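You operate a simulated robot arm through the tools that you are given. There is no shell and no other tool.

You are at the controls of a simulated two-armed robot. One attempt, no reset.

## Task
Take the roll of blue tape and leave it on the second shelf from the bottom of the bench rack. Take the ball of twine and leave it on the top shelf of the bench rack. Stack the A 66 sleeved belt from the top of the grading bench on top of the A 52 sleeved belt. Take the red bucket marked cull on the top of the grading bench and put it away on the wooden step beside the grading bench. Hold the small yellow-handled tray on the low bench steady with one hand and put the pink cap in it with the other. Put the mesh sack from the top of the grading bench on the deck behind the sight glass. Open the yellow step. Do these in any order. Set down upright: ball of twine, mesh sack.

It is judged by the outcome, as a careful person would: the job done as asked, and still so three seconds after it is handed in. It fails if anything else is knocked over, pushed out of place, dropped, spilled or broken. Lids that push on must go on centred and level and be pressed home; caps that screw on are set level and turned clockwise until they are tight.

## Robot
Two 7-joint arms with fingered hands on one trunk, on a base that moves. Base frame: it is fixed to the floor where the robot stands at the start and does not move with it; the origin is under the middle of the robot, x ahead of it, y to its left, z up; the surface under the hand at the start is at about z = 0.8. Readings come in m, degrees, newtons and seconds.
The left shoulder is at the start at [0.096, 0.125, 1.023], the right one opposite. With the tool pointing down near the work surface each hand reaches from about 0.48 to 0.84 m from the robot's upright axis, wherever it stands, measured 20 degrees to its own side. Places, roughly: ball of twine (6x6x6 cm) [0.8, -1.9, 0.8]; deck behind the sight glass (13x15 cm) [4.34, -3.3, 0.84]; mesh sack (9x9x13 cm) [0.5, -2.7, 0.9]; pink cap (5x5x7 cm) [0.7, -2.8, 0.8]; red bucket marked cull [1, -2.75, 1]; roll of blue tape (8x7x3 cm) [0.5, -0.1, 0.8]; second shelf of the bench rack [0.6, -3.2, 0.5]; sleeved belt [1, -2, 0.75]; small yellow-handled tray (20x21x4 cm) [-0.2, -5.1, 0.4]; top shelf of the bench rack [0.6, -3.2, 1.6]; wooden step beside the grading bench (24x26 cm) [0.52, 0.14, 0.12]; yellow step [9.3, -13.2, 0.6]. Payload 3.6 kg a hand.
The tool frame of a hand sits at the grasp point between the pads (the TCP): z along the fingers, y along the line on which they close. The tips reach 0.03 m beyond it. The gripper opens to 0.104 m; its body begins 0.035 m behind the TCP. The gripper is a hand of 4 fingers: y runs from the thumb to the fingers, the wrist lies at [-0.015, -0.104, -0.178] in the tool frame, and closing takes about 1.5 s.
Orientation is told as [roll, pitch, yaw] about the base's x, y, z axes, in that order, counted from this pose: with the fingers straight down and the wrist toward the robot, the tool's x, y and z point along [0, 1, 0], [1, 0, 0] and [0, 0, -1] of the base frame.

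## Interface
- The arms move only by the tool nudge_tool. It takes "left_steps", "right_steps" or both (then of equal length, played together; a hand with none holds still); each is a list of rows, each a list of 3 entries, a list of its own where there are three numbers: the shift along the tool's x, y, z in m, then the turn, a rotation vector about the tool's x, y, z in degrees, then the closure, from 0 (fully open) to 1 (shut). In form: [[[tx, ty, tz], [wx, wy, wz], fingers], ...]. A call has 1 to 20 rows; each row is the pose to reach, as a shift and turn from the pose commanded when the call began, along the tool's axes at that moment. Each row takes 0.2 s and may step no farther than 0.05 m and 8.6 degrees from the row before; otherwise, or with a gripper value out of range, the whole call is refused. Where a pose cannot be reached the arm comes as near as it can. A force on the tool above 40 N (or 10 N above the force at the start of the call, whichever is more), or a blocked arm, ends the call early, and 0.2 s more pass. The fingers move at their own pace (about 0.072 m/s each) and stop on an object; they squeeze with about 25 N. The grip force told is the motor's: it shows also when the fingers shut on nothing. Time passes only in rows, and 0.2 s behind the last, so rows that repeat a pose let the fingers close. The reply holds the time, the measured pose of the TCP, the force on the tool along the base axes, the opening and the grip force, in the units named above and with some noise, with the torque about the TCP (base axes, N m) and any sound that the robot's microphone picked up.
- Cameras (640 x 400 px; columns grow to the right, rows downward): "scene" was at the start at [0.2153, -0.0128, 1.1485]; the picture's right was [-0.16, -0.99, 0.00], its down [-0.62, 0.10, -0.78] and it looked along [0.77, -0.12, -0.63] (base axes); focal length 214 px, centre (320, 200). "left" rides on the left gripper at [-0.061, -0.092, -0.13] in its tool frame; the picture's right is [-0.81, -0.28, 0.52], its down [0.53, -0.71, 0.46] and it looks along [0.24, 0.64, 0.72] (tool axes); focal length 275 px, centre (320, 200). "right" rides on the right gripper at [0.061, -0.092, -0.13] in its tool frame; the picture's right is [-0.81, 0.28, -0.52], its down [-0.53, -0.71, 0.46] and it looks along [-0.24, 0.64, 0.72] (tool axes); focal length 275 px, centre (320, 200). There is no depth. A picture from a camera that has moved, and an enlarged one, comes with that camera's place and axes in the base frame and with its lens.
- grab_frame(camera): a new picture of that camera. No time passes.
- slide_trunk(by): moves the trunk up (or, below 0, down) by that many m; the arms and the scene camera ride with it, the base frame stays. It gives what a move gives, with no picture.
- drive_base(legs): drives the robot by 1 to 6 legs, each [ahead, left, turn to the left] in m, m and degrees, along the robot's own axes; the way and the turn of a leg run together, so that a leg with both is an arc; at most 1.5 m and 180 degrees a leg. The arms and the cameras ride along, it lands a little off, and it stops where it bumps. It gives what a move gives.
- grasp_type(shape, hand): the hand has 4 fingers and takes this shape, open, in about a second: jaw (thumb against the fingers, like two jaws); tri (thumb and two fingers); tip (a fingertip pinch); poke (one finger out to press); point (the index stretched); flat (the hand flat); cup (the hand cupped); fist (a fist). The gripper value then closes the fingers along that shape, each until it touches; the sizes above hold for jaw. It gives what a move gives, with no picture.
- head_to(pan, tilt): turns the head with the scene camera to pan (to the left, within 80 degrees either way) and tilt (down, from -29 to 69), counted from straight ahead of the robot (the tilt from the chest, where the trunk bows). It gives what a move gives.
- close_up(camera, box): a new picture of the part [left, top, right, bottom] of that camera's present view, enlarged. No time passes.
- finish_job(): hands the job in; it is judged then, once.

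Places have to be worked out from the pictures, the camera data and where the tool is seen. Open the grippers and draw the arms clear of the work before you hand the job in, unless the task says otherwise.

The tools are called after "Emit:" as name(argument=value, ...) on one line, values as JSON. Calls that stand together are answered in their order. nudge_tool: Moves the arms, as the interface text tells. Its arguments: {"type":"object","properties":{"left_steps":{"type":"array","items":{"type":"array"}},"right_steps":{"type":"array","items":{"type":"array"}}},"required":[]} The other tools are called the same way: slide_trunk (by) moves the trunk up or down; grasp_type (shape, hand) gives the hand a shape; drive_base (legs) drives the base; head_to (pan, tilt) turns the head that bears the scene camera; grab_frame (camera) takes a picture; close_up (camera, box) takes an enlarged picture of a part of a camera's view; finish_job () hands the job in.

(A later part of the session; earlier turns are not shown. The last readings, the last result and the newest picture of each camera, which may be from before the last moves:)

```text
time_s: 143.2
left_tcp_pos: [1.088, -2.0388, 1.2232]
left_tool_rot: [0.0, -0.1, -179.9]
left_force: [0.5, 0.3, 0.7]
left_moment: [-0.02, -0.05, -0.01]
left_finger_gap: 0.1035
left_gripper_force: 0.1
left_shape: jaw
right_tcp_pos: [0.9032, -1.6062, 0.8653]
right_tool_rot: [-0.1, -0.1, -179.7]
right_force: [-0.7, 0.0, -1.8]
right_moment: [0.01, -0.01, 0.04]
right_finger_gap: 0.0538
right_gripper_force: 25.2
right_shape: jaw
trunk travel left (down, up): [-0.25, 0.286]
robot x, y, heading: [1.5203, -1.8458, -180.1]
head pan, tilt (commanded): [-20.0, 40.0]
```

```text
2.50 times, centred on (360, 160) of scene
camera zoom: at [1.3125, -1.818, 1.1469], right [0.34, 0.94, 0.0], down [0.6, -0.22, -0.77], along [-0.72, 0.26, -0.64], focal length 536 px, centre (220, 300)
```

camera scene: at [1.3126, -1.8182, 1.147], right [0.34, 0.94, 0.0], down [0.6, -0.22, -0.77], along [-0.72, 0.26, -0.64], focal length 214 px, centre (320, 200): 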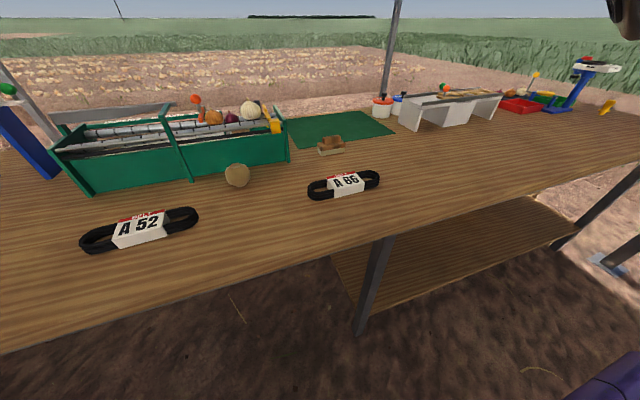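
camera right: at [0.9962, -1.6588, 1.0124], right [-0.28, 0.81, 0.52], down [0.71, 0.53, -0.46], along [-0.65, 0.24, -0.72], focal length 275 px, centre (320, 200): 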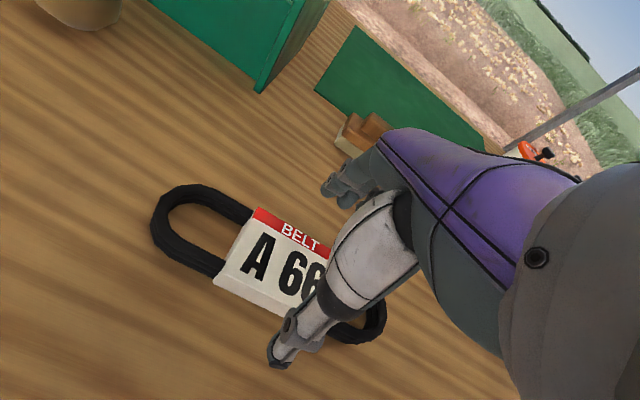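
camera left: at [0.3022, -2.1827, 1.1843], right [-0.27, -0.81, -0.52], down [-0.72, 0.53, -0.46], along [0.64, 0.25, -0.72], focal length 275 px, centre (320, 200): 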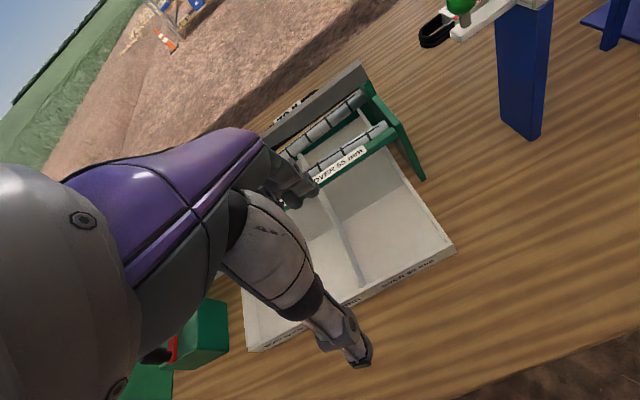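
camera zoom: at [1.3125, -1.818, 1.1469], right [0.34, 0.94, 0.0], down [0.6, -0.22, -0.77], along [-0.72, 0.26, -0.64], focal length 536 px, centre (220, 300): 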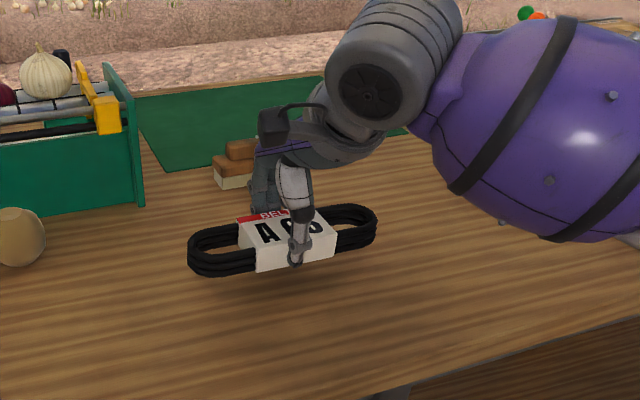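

The belt is held firmly with a 5.4 cm gap. I'll raise it and strafe left 0.458 m so the right hand is over A 52.

Emit:
nudge_tool(right_steps=[[[0, 0, -0.04], [0, 0, 0], 1], [[0, 0, -0.08], [0, 0, 0], 1], [[0, 0, -0.12], [0, 0, 0], 1], [[0, 0, -0.15], [0, 0, 0], 1]])

Emit:
drive_base(legs=[[0, 0.458, 0]])

Emit:
head_to(pan=-20, tilt=45)

Emit:
grab_frame(camera="scene")

Emit:
grab_frame(camera="right")

```text
time_s: 144.2
left_tcp_pos: [1.0903, -2.0397, 1.2238]
left_tool_rot: [-0.1, -0.1, -179.9]
left_force: [-0.2, -0.2, 0.9]
left_moment: [0.04, 0.02, 0.03]
left_finger_gap: 0.1039
left_gripper_force: 0.1
left_shape: jaw
right_tcp_pos: [0.9019, -1.6057, 1.016]
right_tool_rot: [0.0, 0.0, -179.7]
right_force: [-0.2, -0.3, -1.5]
right_moment: [-0.01, 0.01, 0.05]
right_finger_gap: 0.0542
right_gripper_force: 25.2
right_shape: jaw
trunk travel left (down, up): [-0.25, 0.286]
robot x, y, heading: [1.5229, -1.8475, -179.9]
head pan, tilt (commanded): [-20.0, 40.0]
```

```text
time_s: 148.6
left_tcp_pos: [1.0936, -2.4937, 1.2222]
left_tool_rot: [-0.1, -0.1, -179.3]
left_force: [0.2, -1.0, 0.2]
left_moment: [0.04, -0.01, -0.03]
left_finger_gap: 0.1036
left_gripper_force: 0.2
left_shape: jaw
right_tcp_pos: [0.902, -2.0613, 1.0155]
right_tool_rot: [-0.1, -0.1, -179.3]
right_force: [0.3, -0.1, -1.5]
right_moment: [0.02, 0.02, 0.01]
right_finger_gap: 0.0537
right_gripper_force: 24.9
right_shape: jaw
trunk travel left (down, up): [-0.25, 0.286]
robot x, y, heading: [1.5242, -2.2933, -179.3]
head pan, tilt (commanded): [-20.0, 40.0]
```

```text
time_s: 149.3
left_tcp_pos: [1.0934, -2.4925, 1.2231]
left_tool_rot: [-0.1, -0.1, -179.3]
left_force: [0.2, 0.0, 0.0]
left_moment: [0.0, 0.0, 0.0]
left_finger_gap: 0.1038
left_gripper_force: 0.1
left_shape: jaw
right_tcp_pos: [0.9022, -2.0602, 1.016]
right_tool_rot: [0.0, 0.0, -179.3]
right_force: [1.0, 0.0, -1.5]
right_moment: [0.0, 0.02, 0.03]
right_finger_gap: 0.0542
right_gripper_force: 24.9
right_shape: jaw
trunk travel left (down, up): [-0.25, 0.286]
robot x, y, heading: [1.5282, -2.2919, -179.6]
head pan, tilt (commanded): [-20.0, 45.0]
```

```text
taken
camera scene: at [1.3191, -2.2706, 1.1397], right [0.33, 0.94, 0.0], down [0.67, -0.23, -0.71], along [-0.67, 0.23, -0.71], focal length 214 px, centre (320, 200)
```

scene: 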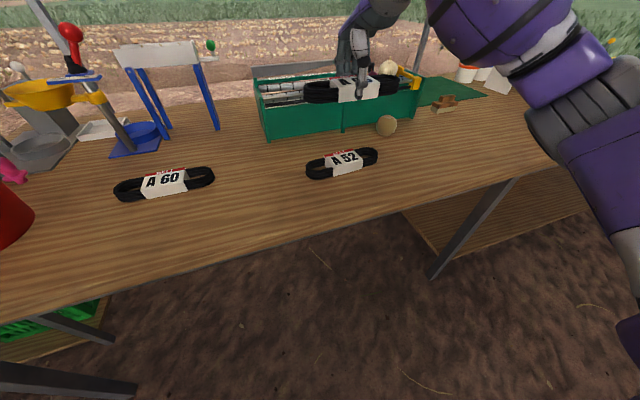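

```text
taken
camera right: at [0.9959, -2.1198, 1.145], right [-0.28, 0.81, 0.52], down [0.71, 0.54, -0.46], along [-0.65, 0.24, -0.72], focal length 275 px, centre (320, 200)
```

right: 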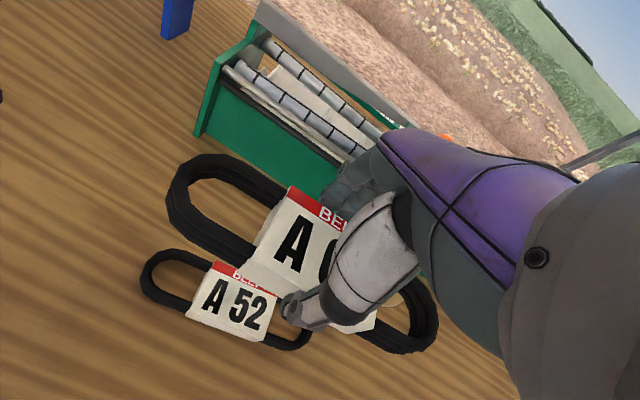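

The held belt is aligned over A 52 within a few mm. I'll lower it to just above A 52 and look.

Emit:
nudge_tool(right_steps=[[[0, -0.002, 0.04], [0, 0, 0], 1], [[0, -0.002, 0.08], [0, 0, 0], 1], [[0, -0.002, 0.115], [0, 0, 0], 1], [[0, -0.002, 0.135], [0, 0, 0], 1]])

Emit:
close_up(camera="scene", box=[260, 80, 460, 220])

Emit:
grab_frame(camera="right")

```text
time_s: 150.3
left_tcp_pos: [1.094, -2.4928, 1.2216]
left_tool_rot: [-0.2, -0.1, -179.4]
left_force: [-0.4, 1.0, 0.2]
left_moment: [0.03, 0.02, -0.02]
left_finger_gap: 0.1036
left_gripper_force: 0.1
left_shape: jaw
right_tcp_pos: [0.9032, -2.0617, 0.8786]
right_tool_rot: [0.0, -0.2, -179.3]
right_force: [0.8, -0.3, -2.9]
right_moment: [-0.02, 0.02, 0.03]
right_finger_gap: 0.0539
right_gripper_force: 25.3
right_shape: jaw
trunk travel left (down, up): [-0.25, 0.286]
robot x, y, heading: [1.5275, -2.2981, -179.3]
head pan, tilt (commanded): [-20.0, 45.0]
```

```text
2.86 times, centred on (360, 150) of scene
camera zoom: at [1.3191, -2.2706, 1.1396], right [0.33, 0.94, 0.0], down [0.67, -0.23, -0.71], along [-0.67, 0.23, -0.71], focal length 613 px, centre (206, 343)
```

zoom: 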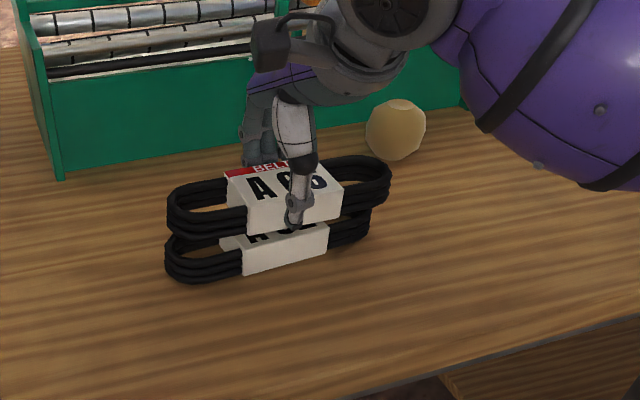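

```text
taken
camera right: at [0.9961, -2.1204, 1.0075], right [-0.28, 0.81, 0.52], down [0.71, 0.54, -0.46], along [-0.65, 0.23, -0.72], focal length 275 px, centre (320, 200)
```

right: 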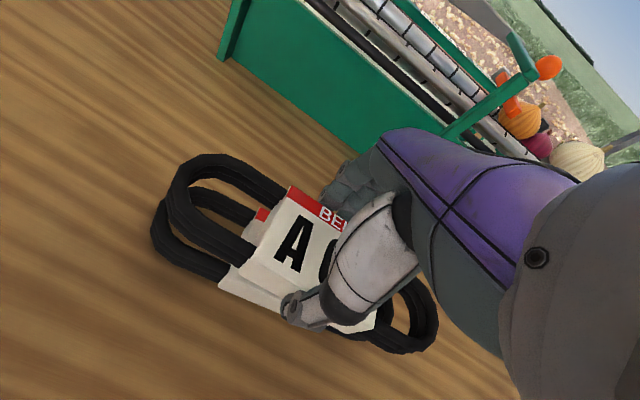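

The belts are aligned within a few mm. I'll lower slowly until the belts touch.

Emit:
nudge_tool(right_steps=[[[0, 0, 0.004], [0, 0, 0], 1], [[0, 0, 0.008], [0, 0, 0], 1]])

Emit:
nudge_tool(right_steps=[[[0, 0, 0.003], [0, 0, 0], 1], [[0, 0, 0.003], [0, 0, 0], 1]])

```text
time_s: 150.9
left_tcp_pos: [1.0933, -2.4929, 1.2235]
left_tool_rot: [-0.2, -0.1, -179.4]
left_force: [-0.6, -0.3, 0.4]
left_moment: [0.01, 0.0, 0.02]
left_finger_gap: 0.1037
left_gripper_force: 0.0
left_shape: jaw
right_tcp_pos: [0.9041, -2.0608, 0.8714]
right_tool_rot: [0.0, -0.1, -179.3]
right_force: [-0.7, 0.6, -1.8]
right_moment: [-0.01, 0.01, 0.0]
right_finger_gap: 0.054
right_gripper_force: 25.0
right_shape: jaw
trunk travel left (down, up): [-0.25, 0.286]
robot x, y, heading: [1.5259, -2.2984, -179.4]
head pan, tilt (commanded): [-20.0, 45.0]
```

```text
time_s: 151.5
left_tcp_pos: [1.0938, -2.4927, 1.2231]
left_tool_rot: [-0.2, -0.1, -179.4]
left_force: [-0.8, 0.1, 0.4]
left_moment: [0.03, -0.02, 0.03]
left_finger_gap: 0.1036
left_gripper_force: 0.0
left_shape: jaw
right_tcp_pos: [0.9038, -2.0608, 0.8674]
right_tool_rot: [0.0, 0.0, -179.4]
right_force: [0.1, -0.1, -2.7]
right_moment: [0.0, 0.0, -0.03]
right_finger_gap: 0.054
right_gripper_force: 25.4
right_shape: jaw
trunk travel left (down, up): [-0.25, 0.286]
robot x, y, heading: [1.5281, -2.2972, -179.4]
head pan, tilt (commanded): [-20.0, 45.0]
```

Not touching yet; I'll continue.

Emit:
nudge_tool(right_steps=[[[0, 0, 0.003], [0, 0, 0], 1], [[0, 0, 0.003], [0, 0, 0], 1]])

Emit:
nudge_tool(right_steps=[[[0, 0, 0.002], [0, 0, 0], 1], [[0, 0, 0.002], [0, 0, 0], 1]])

Emit:
close_up(camera="scene", box=[260, 80, 460, 220])

```text
time_s: 152.1
left_tcp_pos: [1.0945, -2.4928, 1.2235]
left_tool_rot: [-0.1, -0.1, -179.4]
left_force: [0.9, 1.1, 0.4]
left_moment: [-0.01, -0.01, 0.0]
left_finger_gap: 0.1037
left_gripper_force: 0.1
left_shape: jaw
right_tcp_pos: [0.9043, -2.0605, 0.8656]
right_tool_rot: [0.1, -0.1, -179.2]
right_force: [0.1, 0.1, -2.2]
right_moment: [-0.04, 0.01, -0.02]
right_finger_gap: 0.0538
right_gripper_force: 24.8
right_shape: jaw
trunk travel left (down, up): [-0.25, 0.286]
robot x, y, heading: [1.5273, -2.2947, -179.3]
head pan, tilt (commanded): [-20.0, 45.0]
```

```text
time_s: 152.7
left_tcp_pos: [1.0933, -2.4919, 1.2225]
left_tool_rot: [-0.1, 0.0, -179.4]
left_force: [-1.3, -0.5, 0.3]
left_moment: [-0.02, -0.03, 0.0]
left_finger_gap: 0.1036
left_gripper_force: 0.1
left_shape: jaw
right_tcp_pos: [0.9039, -2.0604, 0.8643]
right_tool_rot: [0.0, -0.1, -179.2]
right_force: [0.0, -1.1, 0.5]
right_moment: [0.0, 0.0, 0.0]
right_finger_gap: 0.0537
right_gripper_force: 24.5
right_shape: jaw
trunk travel left (down, up): [-0.25, 0.286]
robot x, y, heading: [1.5277, -2.2996, -179.0]
head pan, tilt (commanded): [-20.0, 45.0]
```

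```text
2.86 times, centred on (360, 150) of scene
camera zoom: at [1.3192, -2.2707, 1.1397], right [0.33, 0.94, 0.0], down [0.67, -0.23, -0.71], along [-0.67, 0.23, -0.71], focal length 613 px, centre (206, 343)
```

zoom: 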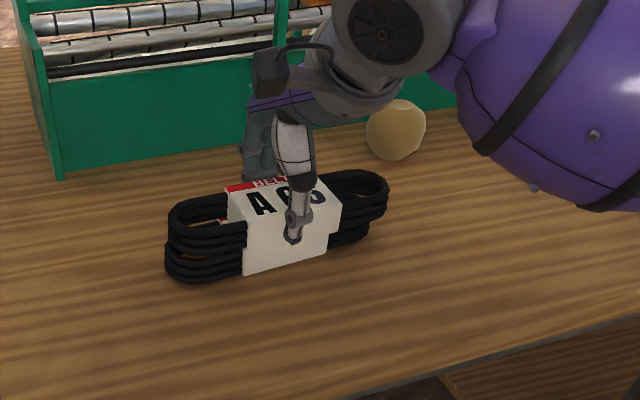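

The belt now rests on A 52. I'll settle 1 mm more, open slowly, and lift away straight.

Emit:
nudge_tool(right_steps=[[[0, 0, 0.001], [0, 0, 0], 1], [[0, 0, 0.001], [0, 0, 0], 0.8], [[0, 0, 0.001], [0, 0, 0], 0.5], [[0, 0, 0.001], [0, 0, 0], 0.3], [[0, 0, 0.001], [0, 0, 0], 0.1], [[0, 0, 0.001], [0, 0, 0], 0], [[0, 0, 0.001], [0, 0, 0], 0]])

Emit:
nudge_tool(right_steps=[[[0, 0, -0.02], [0, 0, 0], 0], [[0, 0, -0.06], [0, 0, 0], 0], [[0, 0, -0.1], [0, 0, 0], 0], [[0, 0, -0.14], [0, 0, 0], 0], [[0, 0, -0.18], [0, 0, 0], 0]])

Emit:
close_up(camera="scene", box=[260, 80, 460, 220])

Emit:
grab_frame(camera="right")

```text
time_s: 154.3
left_tcp_pos: [1.094, -2.4923, 1.2237]
left_tool_rot: [0.0, -0.1, -179.5]
left_force: [0.8, 0.2, -0.3]
left_moment: [0.01, -0.01, 0.03]
left_finger_gap: 0.1035
left_gripper_force: 0.0
left_shape: jaw
right_tcp_pos: [0.9044, -2.0619, 0.863]
right_tool_rot: [0.0, 0.0, -179.4]
right_force: [-0.5, 0.2, 1.4]
right_moment: [0.02, 0.0, 0.03]
right_finger_gap: 0.1034
right_gripper_force: 0.1
right_shape: jaw
trunk travel left (down, up): [-0.25, 0.286]
robot x, y, heading: [1.5261, -2.303, -179.3]
head pan, tilt (commanded): [-20.0, 45.0]
```

```text
time_s: 155.5
left_tcp_pos: [1.0937, -2.4939, 1.2233]
left_tool_rot: [-0.1, -0.3, -179.4]
left_force: [0.7, -1.1, 1.0]
left_moment: [0.01, -0.01, 0.0]
left_finger_gap: 0.1035
left_gripper_force: 0.0
left_shape: jaw
right_tcp_pos: [0.9033, -2.0594, 1.045]
right_tool_rot: [0.0, 0.1, -179.3]
right_force: [0.4, -0.4, 0.1]
right_moment: [0.02, -0.01, 0.05]
right_finger_gap: 0.1037
right_gripper_force: 0.0
right_shape: jaw
trunk travel left (down, up): [-0.25, 0.286]
robot x, y, heading: [1.5248, -2.2961, -179.1]
head pan, tilt (commanded): [-20.0, 45.0]
```

```text
2.86 times, centred on (360, 150) of scene
camera zoom: at [1.3195, -2.2709, 1.1397], right [0.33, 0.94, 0.0], down [0.67, -0.23, -0.71], along [-0.67, 0.23, -0.71], focal length 613 px, centre (206, 343)
```

zoom: 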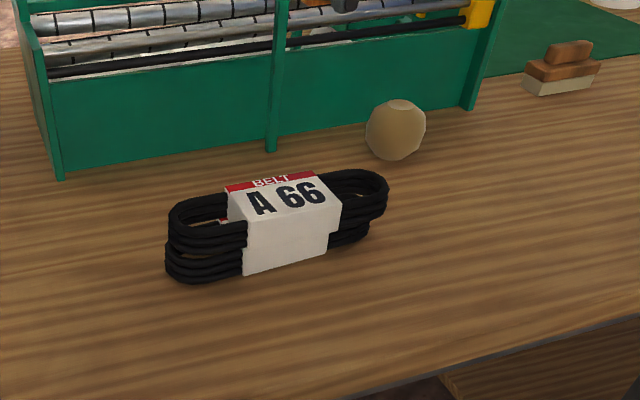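

```text
taken
camera right: at [0.9963, -2.1184, 1.1753], right [-0.29, 0.81, 0.52], down [0.71, 0.54, -0.46], along [-0.65, 0.24, -0.72], focal length 275 px, centre (320, 200)
```

right: 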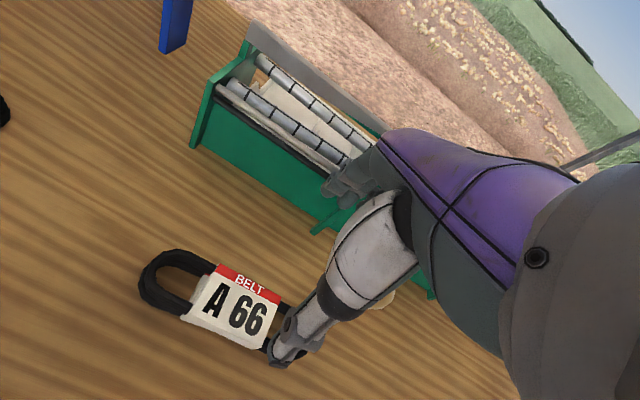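

The belts are neatly stacked. Before picking the twine I want to know how the right hand can reach above the top shelf (z≈1.63), so I'll raise the trunk and test in free space here.

Emit:
slide_trunk(by=0.28)

Emit:
nudge_tool(right_steps=[[[0, 0, -0.05], [0, 0, 0], 0], [[0, 0, -0.1], [0, 0, 0], 0], [[0, 0, -0.15], [0, 0, 0], 0], [[0, 0, -0.2], [0, 0, 0], 0], [[0, 0, -0.25], [0, 0, 0], 0], [[0, 0, -0.3], [0, 0, 0], 0], [[0, 0, -0.34], [0, 0, 0], 0]])

```text
time_s: 158.3
left_tcp_pos: [1.092, -2.4927, 1.5019]
left_tool_rot: [0.0, 0.0, -179.4]
left_force: [-0.6, 0.2, -0.8]
left_moment: [0.03, 0.02, -0.02]
left_finger_gap: 0.1037
left_gripper_force: 0.1
left_shape: jaw
right_tcp_pos: [0.9034, -2.0606, 1.3221]
right_tool_rot: [0.0, 0.1, -179.3]
right_force: [-0.4, -0.3, -0.8]
right_moment: [0.01, -0.01, 0.04]
right_finger_gap: 0.1037
right_gripper_force: 0.1
right_shape: jaw
trunk travel left (down, up): [-0.53, 0.006]
robot x, y, heading: [1.5241, -2.3012, -179.4]
head pan, tilt (commanded): [-20.0, 45.0]
```

```text
time_s: 159.9
left_tcp_pos: [1.0967, -2.4908, 1.505]
left_tool_rot: [0.0, -0.2, -179.4]
left_force: [0.6, -0.1, 1.3]
left_moment: [-0.03, 0.05, -0.01]
left_finger_gap: 0.104
left_gripper_force: 0.1
left_shape: jaw
right_tcp_pos: [0.9837, -2.0597, 1.5417]
right_tool_rot: [-0.1, -0.3, -179.4]
right_force: [0.1, 0.7, 1.4]
right_moment: [0.0, 0.04, -0.01]
right_finger_gap: 0.104
right_gripper_force: 0.1
right_shape: jaw
right hand out of reach, approached as far as the arm can: row 3, 4, 5, 6, 7
trunk travel left (down, up): [-0.53, 0.006]
robot x, y, heading: [1.5267, -2.2953, -179.3]
head pan, tilt (commanded): [-20.0, 45.0]
```

Straight-down reach tops out at about z=1.54, so for the top shelf the hand must be tilted forward (about 30°). I'll therefore grasp the twine with that same tilt so it is set down upright. I'll lower the trunk and reposition so the right hand faces the ball.

Emit:
slide_trunk(by=-0.28)

Emit:
drive_base(legs=[[0.0, -0.2, -0.6]])

Emit:
head_to(pan=-15, tilt=40)

Emit:
grab_frame(camera="scene")

Emit:
close_up(camera="scene", box=[260, 70, 460, 210])

```text
time_s: 162.8
left_tcp_pos: [1.0933, -2.4934, 1.2221]
left_tool_rot: [-0.2, -0.2, -179.3]
left_force: [-0.2, 1.1, 0.6]
left_moment: [-0.02, 0.02, -0.02]
left_finger_gap: 0.1037
left_gripper_force: 0.2
left_shape: jaw
right_tcp_pos: [0.9846, -2.0596, 1.26]
right_tool_rot: [0.1, -0.1, -179.3]
right_force: [0.4, 0.1, 0.1]
right_moment: [-0.02, 0.0, -0.01]
right_finger_gap: 0.1038
right_gripper_force: 0.1
right_shape: jaw
trunk travel left (down, up): [-0.25, 0.286]
robot x, y, heading: [1.5258, -2.2979, -179.4]
head pan, tilt (commanded): [-20.0, 45.0]
```

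```text
time_s: 165.2
left_tcp_pos: [1.0899, -2.2867, 1.2227]
left_tool_rot: [0.0, -0.1, -179.9]
left_force: [-1.0, -0.3, 0.5]
left_moment: [0.0, -0.05, 0.0]
left_finger_gap: 0.1037
left_gripper_force: 0.1
left_shape: jaw
right_tcp_pos: [0.9825, -1.8524, 1.2595]
right_tool_rot: [0.0, -0.1, -179.8]
right_force: [0.4, -0.4, 0.3]
right_moment: [0.0, -0.01, 0.0]
right_finger_gap: 0.1038
right_gripper_force: 0.2
right_shape: jaw
trunk travel left (down, up): [-0.25, 0.286]
robot x, y, heading: [1.5233, -2.0966, -179.8]
head pan, tilt (commanded): [-20.0, 45.0]
```

```text
time_s: 165.8
left_tcp_pos: [1.0906, -2.288, 1.2215]
left_tool_rot: [-0.1, -0.2, -179.9]
left_force: [-0.5, -0.1, 0.3]
left_moment: [0.03, 0.01, 0.01]
left_finger_gap: 0.1037
left_gripper_force: 0.0
left_shape: jaw
right_tcp_pos: [0.9829, -1.8538, 1.2599]
right_tool_rot: [0.0, -0.1, -179.8]
right_force: [0.3, -0.3, -0.2]
right_moment: [0.0, 0.01, -0.04]
right_finger_gap: 0.104
right_gripper_force: 0.1
right_shape: jaw
trunk travel left (down, up): [-0.25, 0.286]
robot x, y, heading: [1.5238, -2.0969, -180.0]
head pan, tilt (commanded): [-15.0, 40.0]
```

```text
taken
camera scene: at [1.3123, -2.0737, 1.1469], right [0.26, 0.97, 0.0], down [0.62, -0.17, -0.77], along [-0.74, 0.2, -0.64], focal length 214 px, centre (320, 200)
```

scene: 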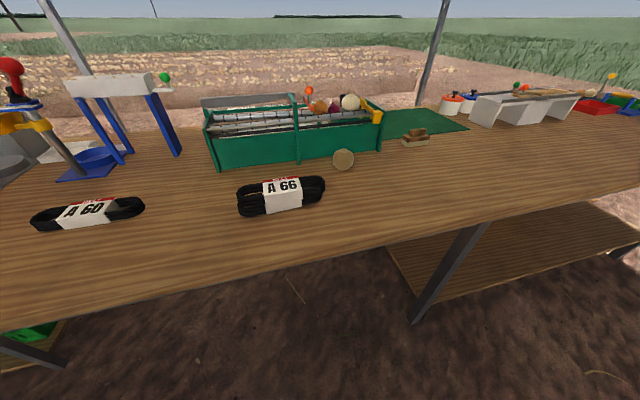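

```text
2.86 times, centred on (360, 140) of scene
camera zoom: at [1.3123, -2.0737, 1.1469], right [0.26, 0.97, 0.0], down [0.62, -0.17, -0.77], along [-0.74, 0.2, -0.64], focal length 613 px, centre (206, 371)
```

zoom: 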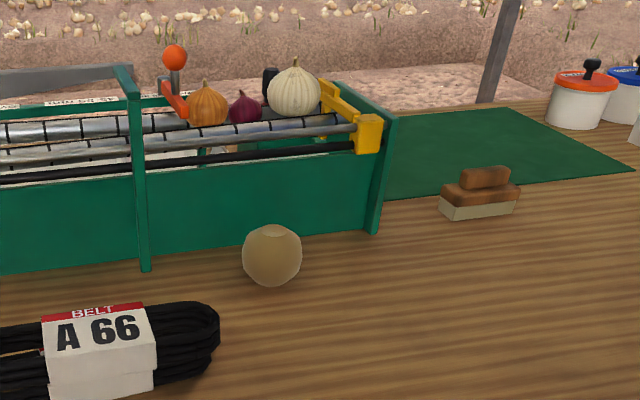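

I'll get the ball's position from the right wrist camera as well.

Emit:
grab_frame(camera="right")

```text
taken
camera right: at [1.0765, -1.9135, 1.389], right [-0.28, 0.81, 0.52], down [0.71, 0.53, -0.46], along [-0.65, 0.24, -0.72], focal length 275 px, centre (320, 200)
```

right: 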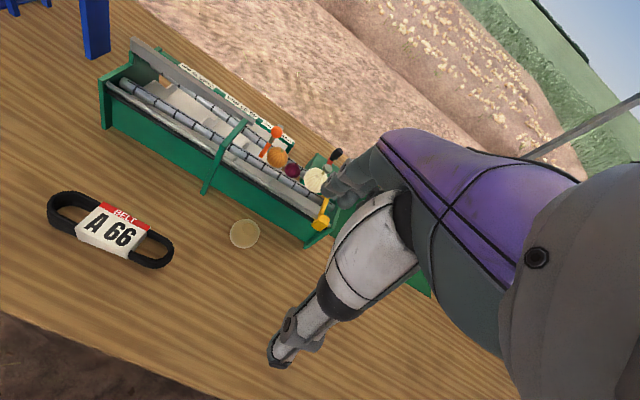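

Both cameras put the ball at about (0.784, -1.862, 0.832). I'll tilt the right hand 25° forward and come to 15 cm above it with the gap set to about 8 cm.

Emit:
nudge_tool(right_steps=[[[0.001, 0.023, 0.0325], [-3.1, 0, 0], 0.23], [[0.002, 0.046, 0.065], [-6.2, 0, 0], 0.23], [[0.003, 0.069, 0.0975], [-9.4, 0, 0], 0.23], [[0.004, 0.092, 0.13], [-12.5, 0, 0], 0.23], [[0.005, 0.115, 0.1625], [-15.6, 0, 0], 0.23], [[0.006, 0.138, 0.195], [-18.8, 0, 0], 0.23], [[0.007, 0.161, 0.2275], [-22, 0, 0], 0.23], [[0.008, 0.183, 0.26], [-25, 0, 0], 0.23]])

Emit:
grab_frame(camera="right")

Emit:
close_up(camera="scene", box=[260, 70, 460, 210])

```text
time_s: 167.6
left_tcp_pos: [1.0892, -2.2866, 1.2226]
left_tool_rot: [-0.1, -0.1, -180.0]
left_force: [0.4, -0.6, 0.9]
left_moment: [0.01, 0.02, -0.03]
left_finger_gap: 0.1035
left_gripper_force: 0.1
left_shape: jaw
right_tcp_pos: [0.8031, -1.8612, 1.0007]
right_tool_rot: [0.1, -25.2, -179.8]
right_force: [0.4, 0.1, -0.6]
right_moment: [0.02, 0.0, -0.02]
right_finger_gap: 0.0804
right_gripper_force: 0.0
right_shape: jaw
trunk travel left (down, up): [-0.25, 0.286]
robot x, y, heading: [1.5274, -2.0933, -179.8]
head pan, tilt (commanded): [-15.0, 40.0]
```

```text
taken
camera right: at [0.9406, -1.9215, 1.0791], right [-0.03, 0.81, 0.59], down [0.45, 0.53, -0.72], along [-0.89, 0.24, -0.38], focal length 275 px, centre (320, 200)
```

right: 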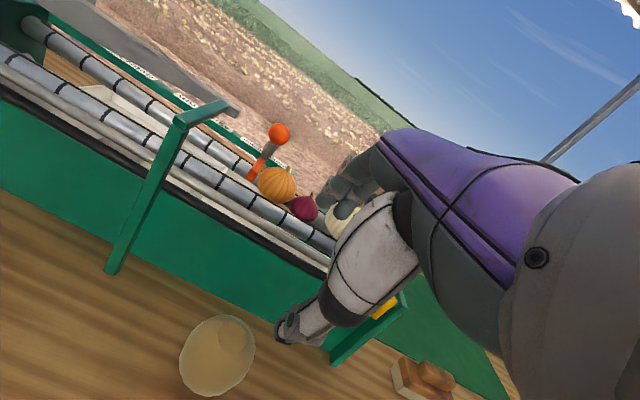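

```text
2.86 times, centred on (360, 140) of scene
camera zoom: at [1.3119, -2.0736, 1.1468], right [0.26, 0.97, 0.0], down [0.62, -0.16, -0.77], along [-0.74, 0.2, -0.64], focal length 613 px, centre (206, 371)
```

zoom: 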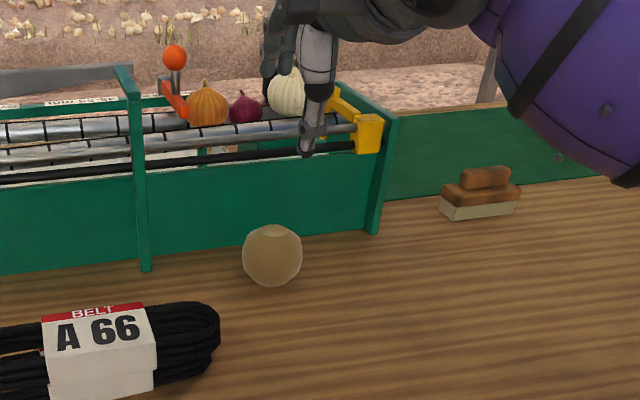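

The ball is confirmed at (0.785, -1.863). I'll descend to z≈0.875 and check clearance to the sorter and the ball before the last centimetres.

Emit:
nudge_tool(right_steps=[[[0.001, -0.016, 0.041], [0, 0, 0], 0.23], [[0.002, -0.032, 0.08], [0, 0, 0], 0.23], [[0.002, -0.046, 0.117], [0, 0, 0], 0.23]])

Emit:
grab_frame(camera="right")

Emit:
close_up(camera="scene", box=[260, 70, 460, 210])

```text
time_s: 168.4
left_tcp_pos: [1.0899, -2.2861, 1.2228]
left_tool_rot: [-0.2, -0.2, -180.0]
left_force: [0.6, 0.2, -0.3]
left_moment: [-0.02, -0.01, 0.0]
left_finger_gap: 0.1038
left_gripper_force: 0.1
left_shape: jaw
right_tcp_pos: [0.7909, -1.8626, 0.8721]
right_tool_rot: [0.0, -25.1, -179.8]
right_force: [0.0, 0.1, -0.1]
right_moment: [0.01, 0.02, -0.04]
right_finger_gap: 0.0803
right_gripper_force: 0.2
right_shape: jaw
trunk travel left (down, up): [-0.25, 0.286]
robot x, y, heading: [1.5246, -2.0979, -179.7]
head pan, tilt (commanded): [-15.0, 40.0]
```

```text
taken
camera right: at [0.9306, -1.9232, 0.9513], right [-0.03, 0.81, 0.59], down [0.45, 0.53, -0.71], along [-0.89, 0.24, -0.38], focal length 275 px, centre (320, 200)
```

right: 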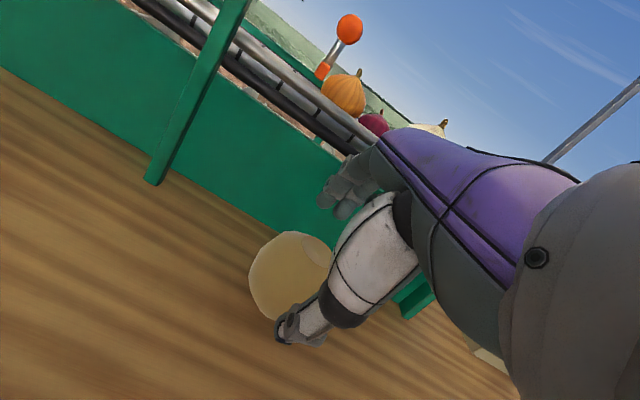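

```text
2.86 times, centred on (360, 140) of scene
camera zoom: at [1.312, -2.0735, 1.1469], right [0.26, 0.97, 0.0], down [0.62, -0.16, -0.77], along [-0.74, 0.2, -0.64], focal length 613 px, centre (206, 371)
```

zoom: 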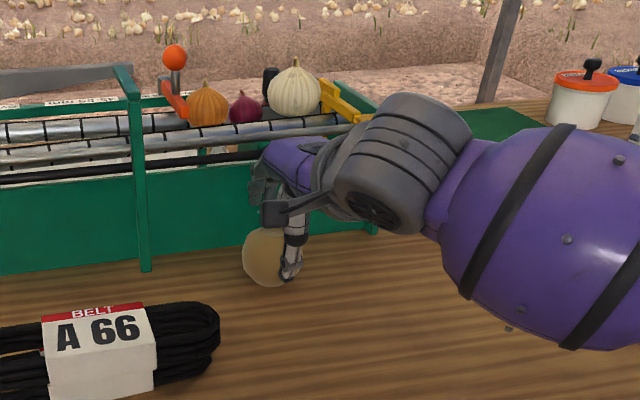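

The fingers have room to the sorter. I'll make the last 2 cm centring on the ball, then close gently.

Emit:
nudge_tool(right_steps=[[[0.002, -0.008, 0.006], [0, 0, 0], 0.23], [[0.003, -0.013, 0.012], [0, 0, 0], 0.23], [[0.003, -0.013, 0.016], [0, 0, 0], 0.23]])

Emit:
close_up(camera="right", box=[200, 150, 440, 350])

Emit:
close_up(camera="scene", box=[300, 100, 420, 190])

```text
time_s: 169.2
left_tcp_pos: [1.0888, -2.2878, 1.2243]
left_tool_rot: [-0.1, -0.1, -179.9]
left_force: [-0.2, 0.6, 0.4]
left_moment: [-0.01, -0.01, 0.01]
left_finger_gap: 0.1035
left_gripper_force: 0.2
left_shape: jaw
right_tcp_pos: [0.7974, -1.8669, 0.8525]
right_tool_rot: [-0.1, -25.1, -179.9]
right_force: [1.3, -0.3, 0.0]
right_moment: [-0.03, -0.02, -0.03]
right_finger_gap: 0.0802
right_gripper_force: 0.1
right_shape: jaw
trunk travel left (down, up): [-0.25, 0.286]
robot x, y, heading: [1.5188, -2.0926, -179.9]
head pan, tilt (commanded): [-15.0, 40.0]
```

```text
2.00 times, centred on (320, 250) of right
camera zoom: at [0.9366, -1.9264, 0.9322], right [-0.03, 0.81, 0.59], down [0.45, 0.53, -0.71], along [-0.89, 0.24, -0.38], focal length 551 px, centre (320, 100)
```

zoom: 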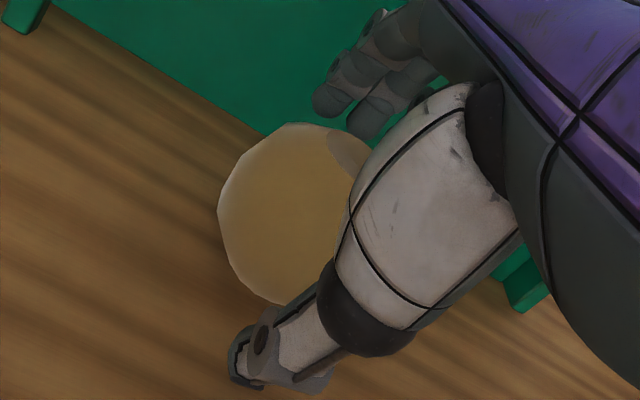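

```text
4.44 times, centred on (360, 145) of scene
camera zoom: at [1.3123, -2.0737, 1.1469], right [0.26, 0.97, 0.0], down [0.62, -0.16, -0.77], along [-0.74, 0.2, -0.64], focal length 953 px, centre (142, 444)
```

zoom: 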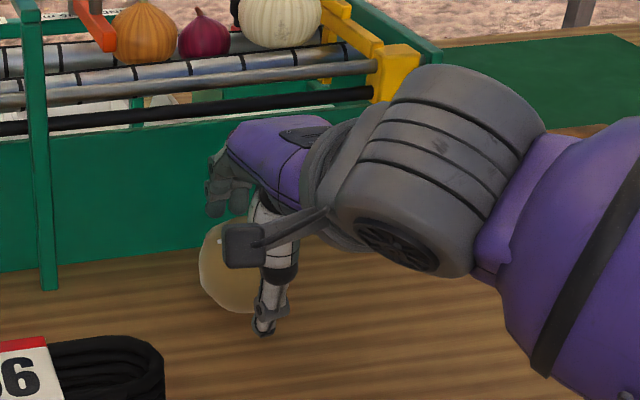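

The ball sits between thumb and fingers. I'll close slowly.

Emit:
nudge_tool(right_steps=[[[0, 0, 0], [0, 0, 0], 0.3], [[0, 0, 0], [0, 0, 0], 0.36], [[0, 0, 0], [0, 0, 0], 0.42], [[0, 0, 0], [0, 0, 0], 0.5], [[0, 0, 0], [0, 0, 0], 0.7], [[0, 0, 0], [0, 0, 0], 1], [[0, 0, 0], [0, 0, 0], 1]])

Emit:
close_up(camera="right", box=[200, 150, 440, 350])

Emit:
close_up(camera="scene", box=[300, 100, 420, 190])

```text
time_s: 170.8
left_tcp_pos: [1.0903, -2.2883, 1.2223]
left_tool_rot: [0.0, 0.0, -179.8]
left_force: [0.8, 0.5, 0.4]
left_moment: [0.0, 0.04, 0.01]
left_finger_gap: 0.1037
left_gripper_force: 0.1
left_shape: jaw
right_tcp_pos: [0.7973, -1.8669, 0.8535]
right_tool_rot: [0.0, -25.2, -179.8]
right_force: [1.2, 0.0, 2.1]
right_moment: [-0.04, -0.13, 0.01]
right_finger_gap: 0.0519
right_gripper_force: 25.2
right_shape: jaw
trunk travel left (down, up): [-0.25, 0.286]
robot x, y, heading: [1.5279, -2.095, -180.0]
head pan, tilt (commanded): [-15.0, 40.0]
```

```text
2.00 times, centred on (320, 250) of right
camera zoom: at [0.9368, -1.9266, 0.9326], right [-0.03, 0.81, 0.59], down [0.45, 0.53, -0.71], along [-0.89, 0.24, -0.38], focal length 551 px, centre (320, 100)
```

zoom: 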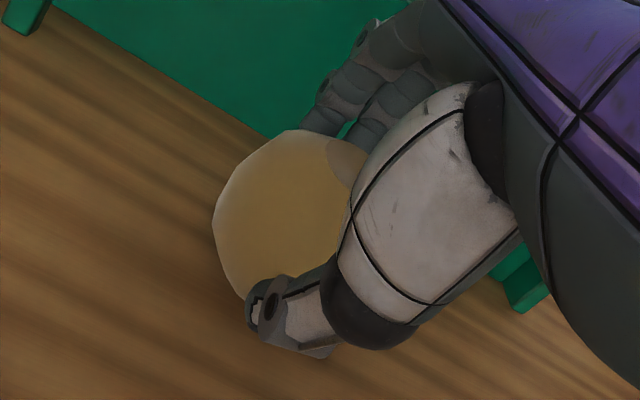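

```text
4.44 times, centred on (360, 145) of scene
camera zoom: at [1.3126, -2.0738, 1.147], right [0.26, 0.97, 0.0], down [0.62, -0.16, -0.77], along [-0.74, 0.2, -0.64], focal length 953 px, centre (142, 444)
```

zoom: 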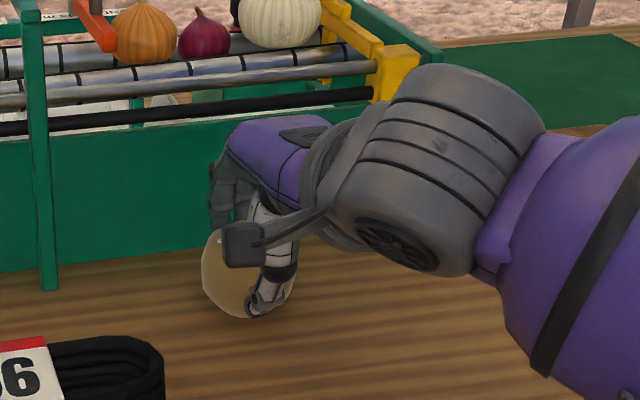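

It is gripped at a 5.2 cm chord. I'll lift a little to verify.

Emit:
nudge_tool(right_steps=[[[0, -0.0085, 0.018], [0, 0, 0], 1], [[0, 0.0085, -0.018], [0, 0, 0], 1], [[0, 0.017, -0.036], [0, 0, 0], 1]])

Emit:
close_up(camera="scene", box=[300, 100, 420, 190])

Emit:
close_up(camera="right", box=[200, 150, 440, 350])

```text
time_s: 171.6
left_tcp_pos: [1.0914, -2.288, 1.2223]
left_tool_rot: [-0.2, -0.2, -179.9]
left_force: [-0.6, -0.2, -0.2]
left_moment: [0.04, -0.02, 0.01]
left_finger_gap: 0.1037
left_gripper_force: 0.2
left_shape: jaw
right_tcp_pos: [0.7955, -1.8657, 0.8916]
right_tool_rot: [0.0, -24.9, -179.9]
right_force: [0.1, -0.5, -1.2]
right_moment: [-0.01, -0.03, -0.04]
right_finger_gap: 0.0504
right_gripper_force: 24.8
right_shape: jaw
trunk travel left (down, up): [-0.25, 0.286]
robot x, y, heading: [1.5206, -2.0959, -179.8]
head pan, tilt (commanded): [-15.0, 40.0]
```

```text
4.44 times, centred on (360, 145) of scene
camera zoom: at [1.3125, -2.0737, 1.1469], right [0.26, 0.97, 0.0], down [0.62, -0.16, -0.77], along [-0.74, 0.2, -0.64], focal length 953 px, centre (142, 444)
```

zoom: 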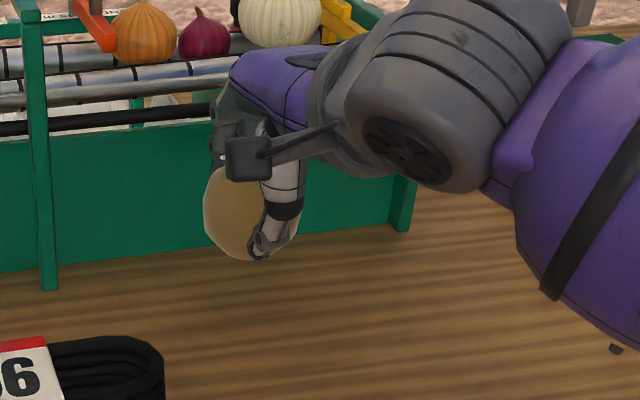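

```text
2.00 times, centred on (320, 250) of right
camera zoom: at [0.935, -1.9265, 0.9721], right [-0.03, 0.81, 0.59], down [0.45, 0.53, -0.71], along [-0.89, 0.24, -0.39], focal length 551 px, centre (320, 100)
```

zoom: 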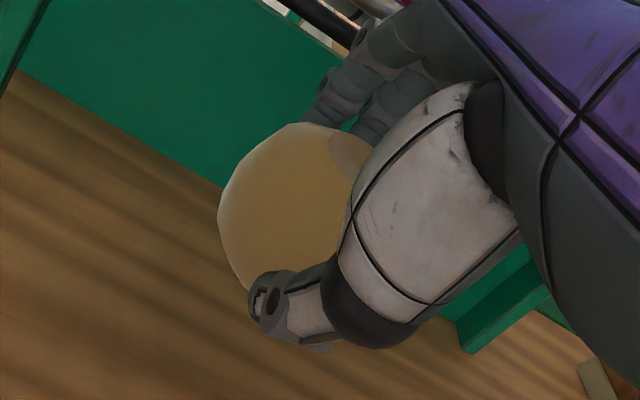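

It lifted and is held. I'll raise it higher and inspect the grip from the head camera.

Emit:
nudge_tool(right_steps=[[[0, 0.019, -0.041], [0, 0, 0], 1], [[0, 0.038, -0.082], [0, 0, 0], 1], [[0, 0.057, -0.123], [0, 0, 0], 1], [[0, 0.06, -0.165], [0, 0, 0], 1], [[0, 0.06, -0.21], [0, 0, 0], 1], [[0, 0.06, -0.25], [0, 0, 0], 1]])

Emit:
head_to(pan=-20, tilt=15)

Emit:
grab_frame(camera="scene")

```text
time_s: 173.0
left_tcp_pos: [1.0915, -2.2881, 1.2228]
left_tool_rot: [-0.2, -0.1, -179.9]
left_force: [0.2, -0.7, -0.5]
left_moment: [0.02, 0.04, -0.02]
left_finger_gap: 0.1036
left_gripper_force: 0.1
left_shape: jaw
right_tcp_pos: [0.848, -1.8646, 1.1472]
right_tool_rot: [0.0, -25.0, -179.8]
right_force: [0.6, -0.1, -0.9]
right_moment: [0.03, -0.02, 0.02]
right_finger_gap: 0.0503
right_gripper_force: 25.1
right_shape: jaw
trunk travel left (down, up): [-0.25, 0.286]
robot x, y, heading: [1.5204, -2.0968, -179.8]
head pan, tilt (commanded): [-15.0, 40.0]
```

```text
time_s: 173.9
left_tcp_pos: [1.0904, -2.2876, 1.2226]
left_tool_rot: [-0.1, -0.1, -180.0]
left_force: [0.5, -1.1, -0.3]
left_moment: [0.01, -0.01, -0.01]
left_finger_gap: 0.1038
left_gripper_force: 0.0
left_shape: jaw
right_tcp_pos: [0.8488, -1.8649, 1.1464]
right_tool_rot: [-0.1, -25.2, -179.8]
right_force: [0.0, -0.8, -1.0]
right_moment: [-0.02, 0.0, 0.04]
right_finger_gap: 0.0504
right_gripper_force: 25.7
right_shape: jaw
trunk travel left (down, up): [-0.25, 0.286]
robot x, y, heading: [1.525, -2.0927, -179.7]
head pan, tilt (commanded): [-20.0, 15.0]
```

```text
taken
camera scene: at [1.3066, -2.0637, 1.1864], right [0.34, 0.94, 0.0], down [0.24, -0.09, -0.97], along [-0.91, 0.33, -0.26], focal length 214 px, centre (320, 200)
```

scene: 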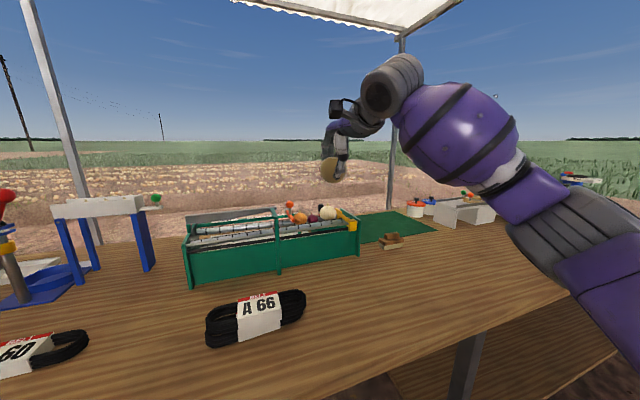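

The twine is secure in the right hand. Next is the red bucket with the left hand: I'll strafe left about 0.49 m so the left hand is in front of it.

Emit:
drive_base(legs=[[0, 0.49, -0.3]])

Emit:
head_to(pan=15, tilt=35)

Emit:
grab_frame(camera="scene")

Emit:
grab_frame(camera="left")

```text
time_s: 178.7
left_tcp_pos: [1.0921, -2.7767, 1.2233]
left_tool_rot: [-0.1, -0.1, -179.8]
left_force: [0.6, -1.0, -0.2]
left_moment: [-0.02, 0.01, -0.03]
left_finger_gap: 0.1035
left_gripper_force: 0.1
left_shape: jaw
right_tcp_pos: [0.8499, -2.3546, 1.1469]
right_tool_rot: [0.0, -25.0, -179.6]
right_force: [-0.6, 0.1, -0.3]
right_moment: [-0.01, 0.01, 0.02]
right_finger_gap: 0.0501
right_gripper_force: 25.0
right_shape: jaw
trunk travel left (down, up): [-0.25, 0.286]
robot x, y, heading: [1.5266, -2.5842, -179.5]
head pan, tilt (commanded): [-20.0, 15.0]
```

```text
time_s: 179.7
left_tcp_pos: [1.0932, -2.7759, 1.2233]
left_tool_rot: [-0.1, -0.2, -179.8]
left_force: [-0.4, -0.4, 0.1]
left_moment: [0.04, -0.02, 0.0]
left_finger_gap: 0.1036
left_gripper_force: 0.1
left_shape: jaw
right_tcp_pos: [0.8494, -2.355, 1.1455]
right_tool_rot: [0.0, -25.1, -179.7]
right_force: [-0.2, 0.6, -1.3]
right_moment: [-0.03, -0.03, -0.02]
right_finger_gap: 0.0501
right_gripper_force: 24.9
right_shape: jaw
trunk travel left (down, up): [-0.25, 0.286]
robot x, y, heading: [1.5253, -2.5882, -179.6]
head pan, tilt (commanded): [15.0, 35.0]
```

```text
taken
camera scene: at [1.3112, -2.6067, 1.1545], right [-0.26, 0.96, 0.0], down [0.55, 0.15, -0.82], along [-0.79, -0.22, -0.57], focal length 214 px, centre (320, 200)
```

scene: 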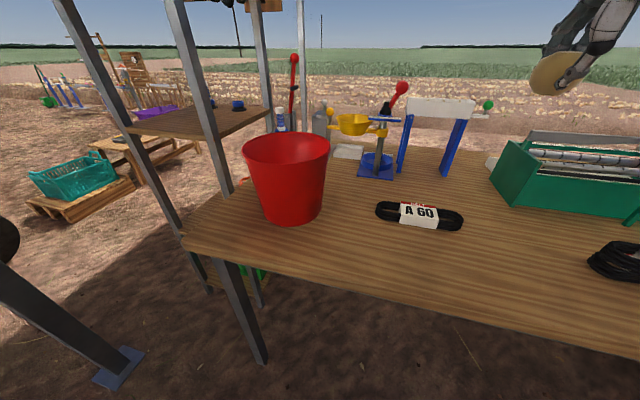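

```text
taken
camera left: at [1.1844, -2.7153, 1.3551], right [0.27, 0.81, -0.52], down [0.71, -0.53, -0.46], along [-0.64, -0.24, -0.72], focal length 275 px, centre (320, 200)
```

left: 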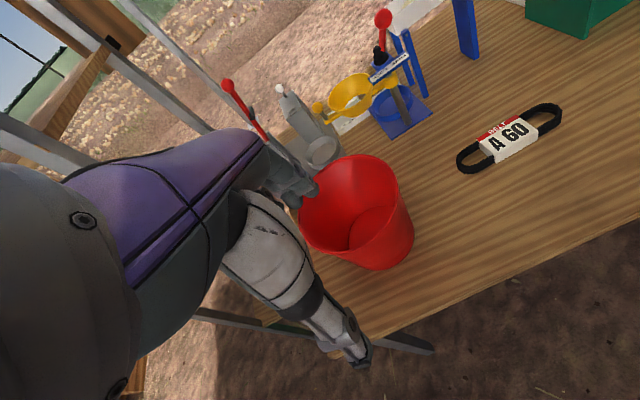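

The bucket is empty and open on top. I'll zoom in on it to get the rim position precisely.

Emit:
close_up(camera="scene", box=[220, 110, 380, 240])

Emit:
close_up(camera="left", box=[240, 120, 440, 290])

```text
3.08 times, centred on (300, 175) of scene
camera zoom: at [1.3112, -2.6067, 1.1545], right [-0.26, 0.96, 0.0], down [0.55, 0.15, -0.82], along [-0.79, -0.22, -0.57], focal length 660 px, centre (382, 277)
```

zoom: 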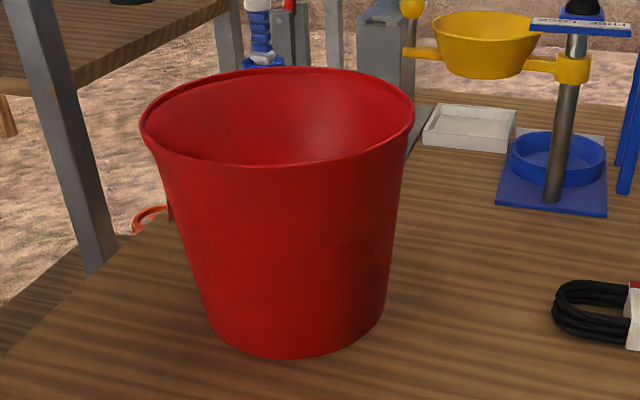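

```text
2.35 times, centred on (340, 205) of left
camera zoom: at [1.1844, -2.7153, 1.3551], right [0.27, 0.81, -0.52], down [0.71, -0.53, -0.46], along [-0.64, -0.24, -0.72], focal length 648 px, centre (273, 188)
```

zoom: 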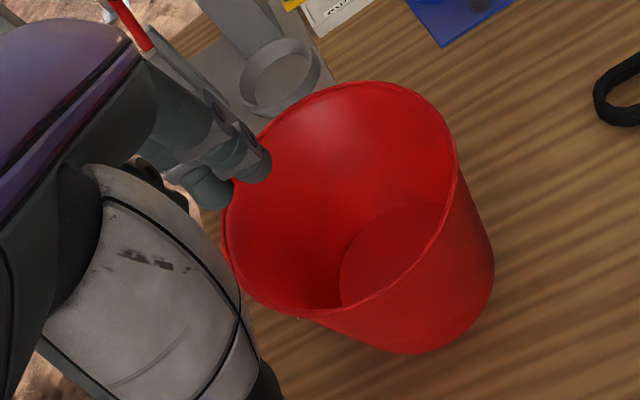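

The rim centre is about (0.907, -2.791, 0.985) with a radius of about 9.4 cm. I'll bring the left hand, half closed, above the near rim for a pinch with the thumb outside and the fingers inside.

Emit:
nudge_tool(left_steps=[[[0.007, 0.03, 0.03], [0, 0, 0], 0.3], [[0.012, 0.06, 0.06], [0, 0, 0], 0.5], [[0.015, 0.09, 0.09], [0, 0, 0], 0.5], [[0.015, 0.0946, 0.135], [0, 0, 0], 0.5], [[0.015, 0.0946, 0.175], [0, 0, 0], 0.5], [[0.015, 0.0946, 0.185], [0, 0, 0], 0.5]])

Emit:
grab_frame(camera="left")

Emit:
close_up(camera="scene", box=[200, 90, 400, 240])

```text
time_s: 181.1
left_tcp_pos: [0.9976, -2.7921, 1.0374]
left_tool_rot: [-0.2, -0.1, -179.8]
left_force: [-1.0, 0.2, 0.2]
left_moment: [-0.03, -0.04, -0.03]
left_finger_gap: 0.0524
left_gripper_force: 0.1
left_shape: jaw
right_tcp_pos: [0.8495, -2.3556, 1.1464]
right_tool_rot: [0.0, -25.1, -179.7]
right_force: [0.2, 0.1, -1.0]
right_moment: [0.0, 0.02, -0.05]
right_finger_gap: 0.0506
right_gripper_force: 24.7
right_shape: jaw
trunk travel left (down, up): [-0.25, 0.286]
robot x, y, heading: [1.5306, -2.5842, -180.1]
head pan, tilt (commanded): [15.0, 35.0]
```

```text
taken
camera left: at [1.0893, -2.731, 1.17], right [0.27, 0.81, -0.52], down [0.71, -0.53, -0.46], along [-0.65, -0.25, -0.72], focal length 275 px, centre (320, 200)
```

left: 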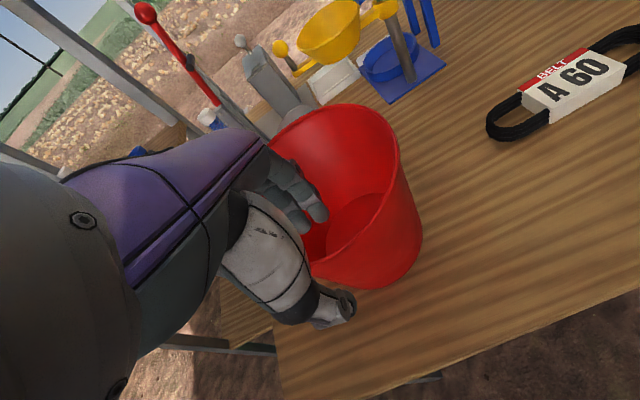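

```text
2.67 times, centred on (300, 165) of scene
camera zoom: at [1.3114, -2.6067, 1.1545], right [-0.26, 0.96, 0.0], down [0.55, 0.15, -0.82], along [-0.79, -0.22, -0.57], focal length 572 px, centre (373, 293)
```

zoom: 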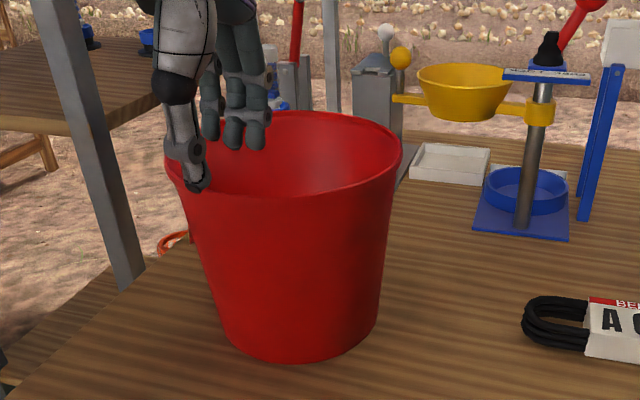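

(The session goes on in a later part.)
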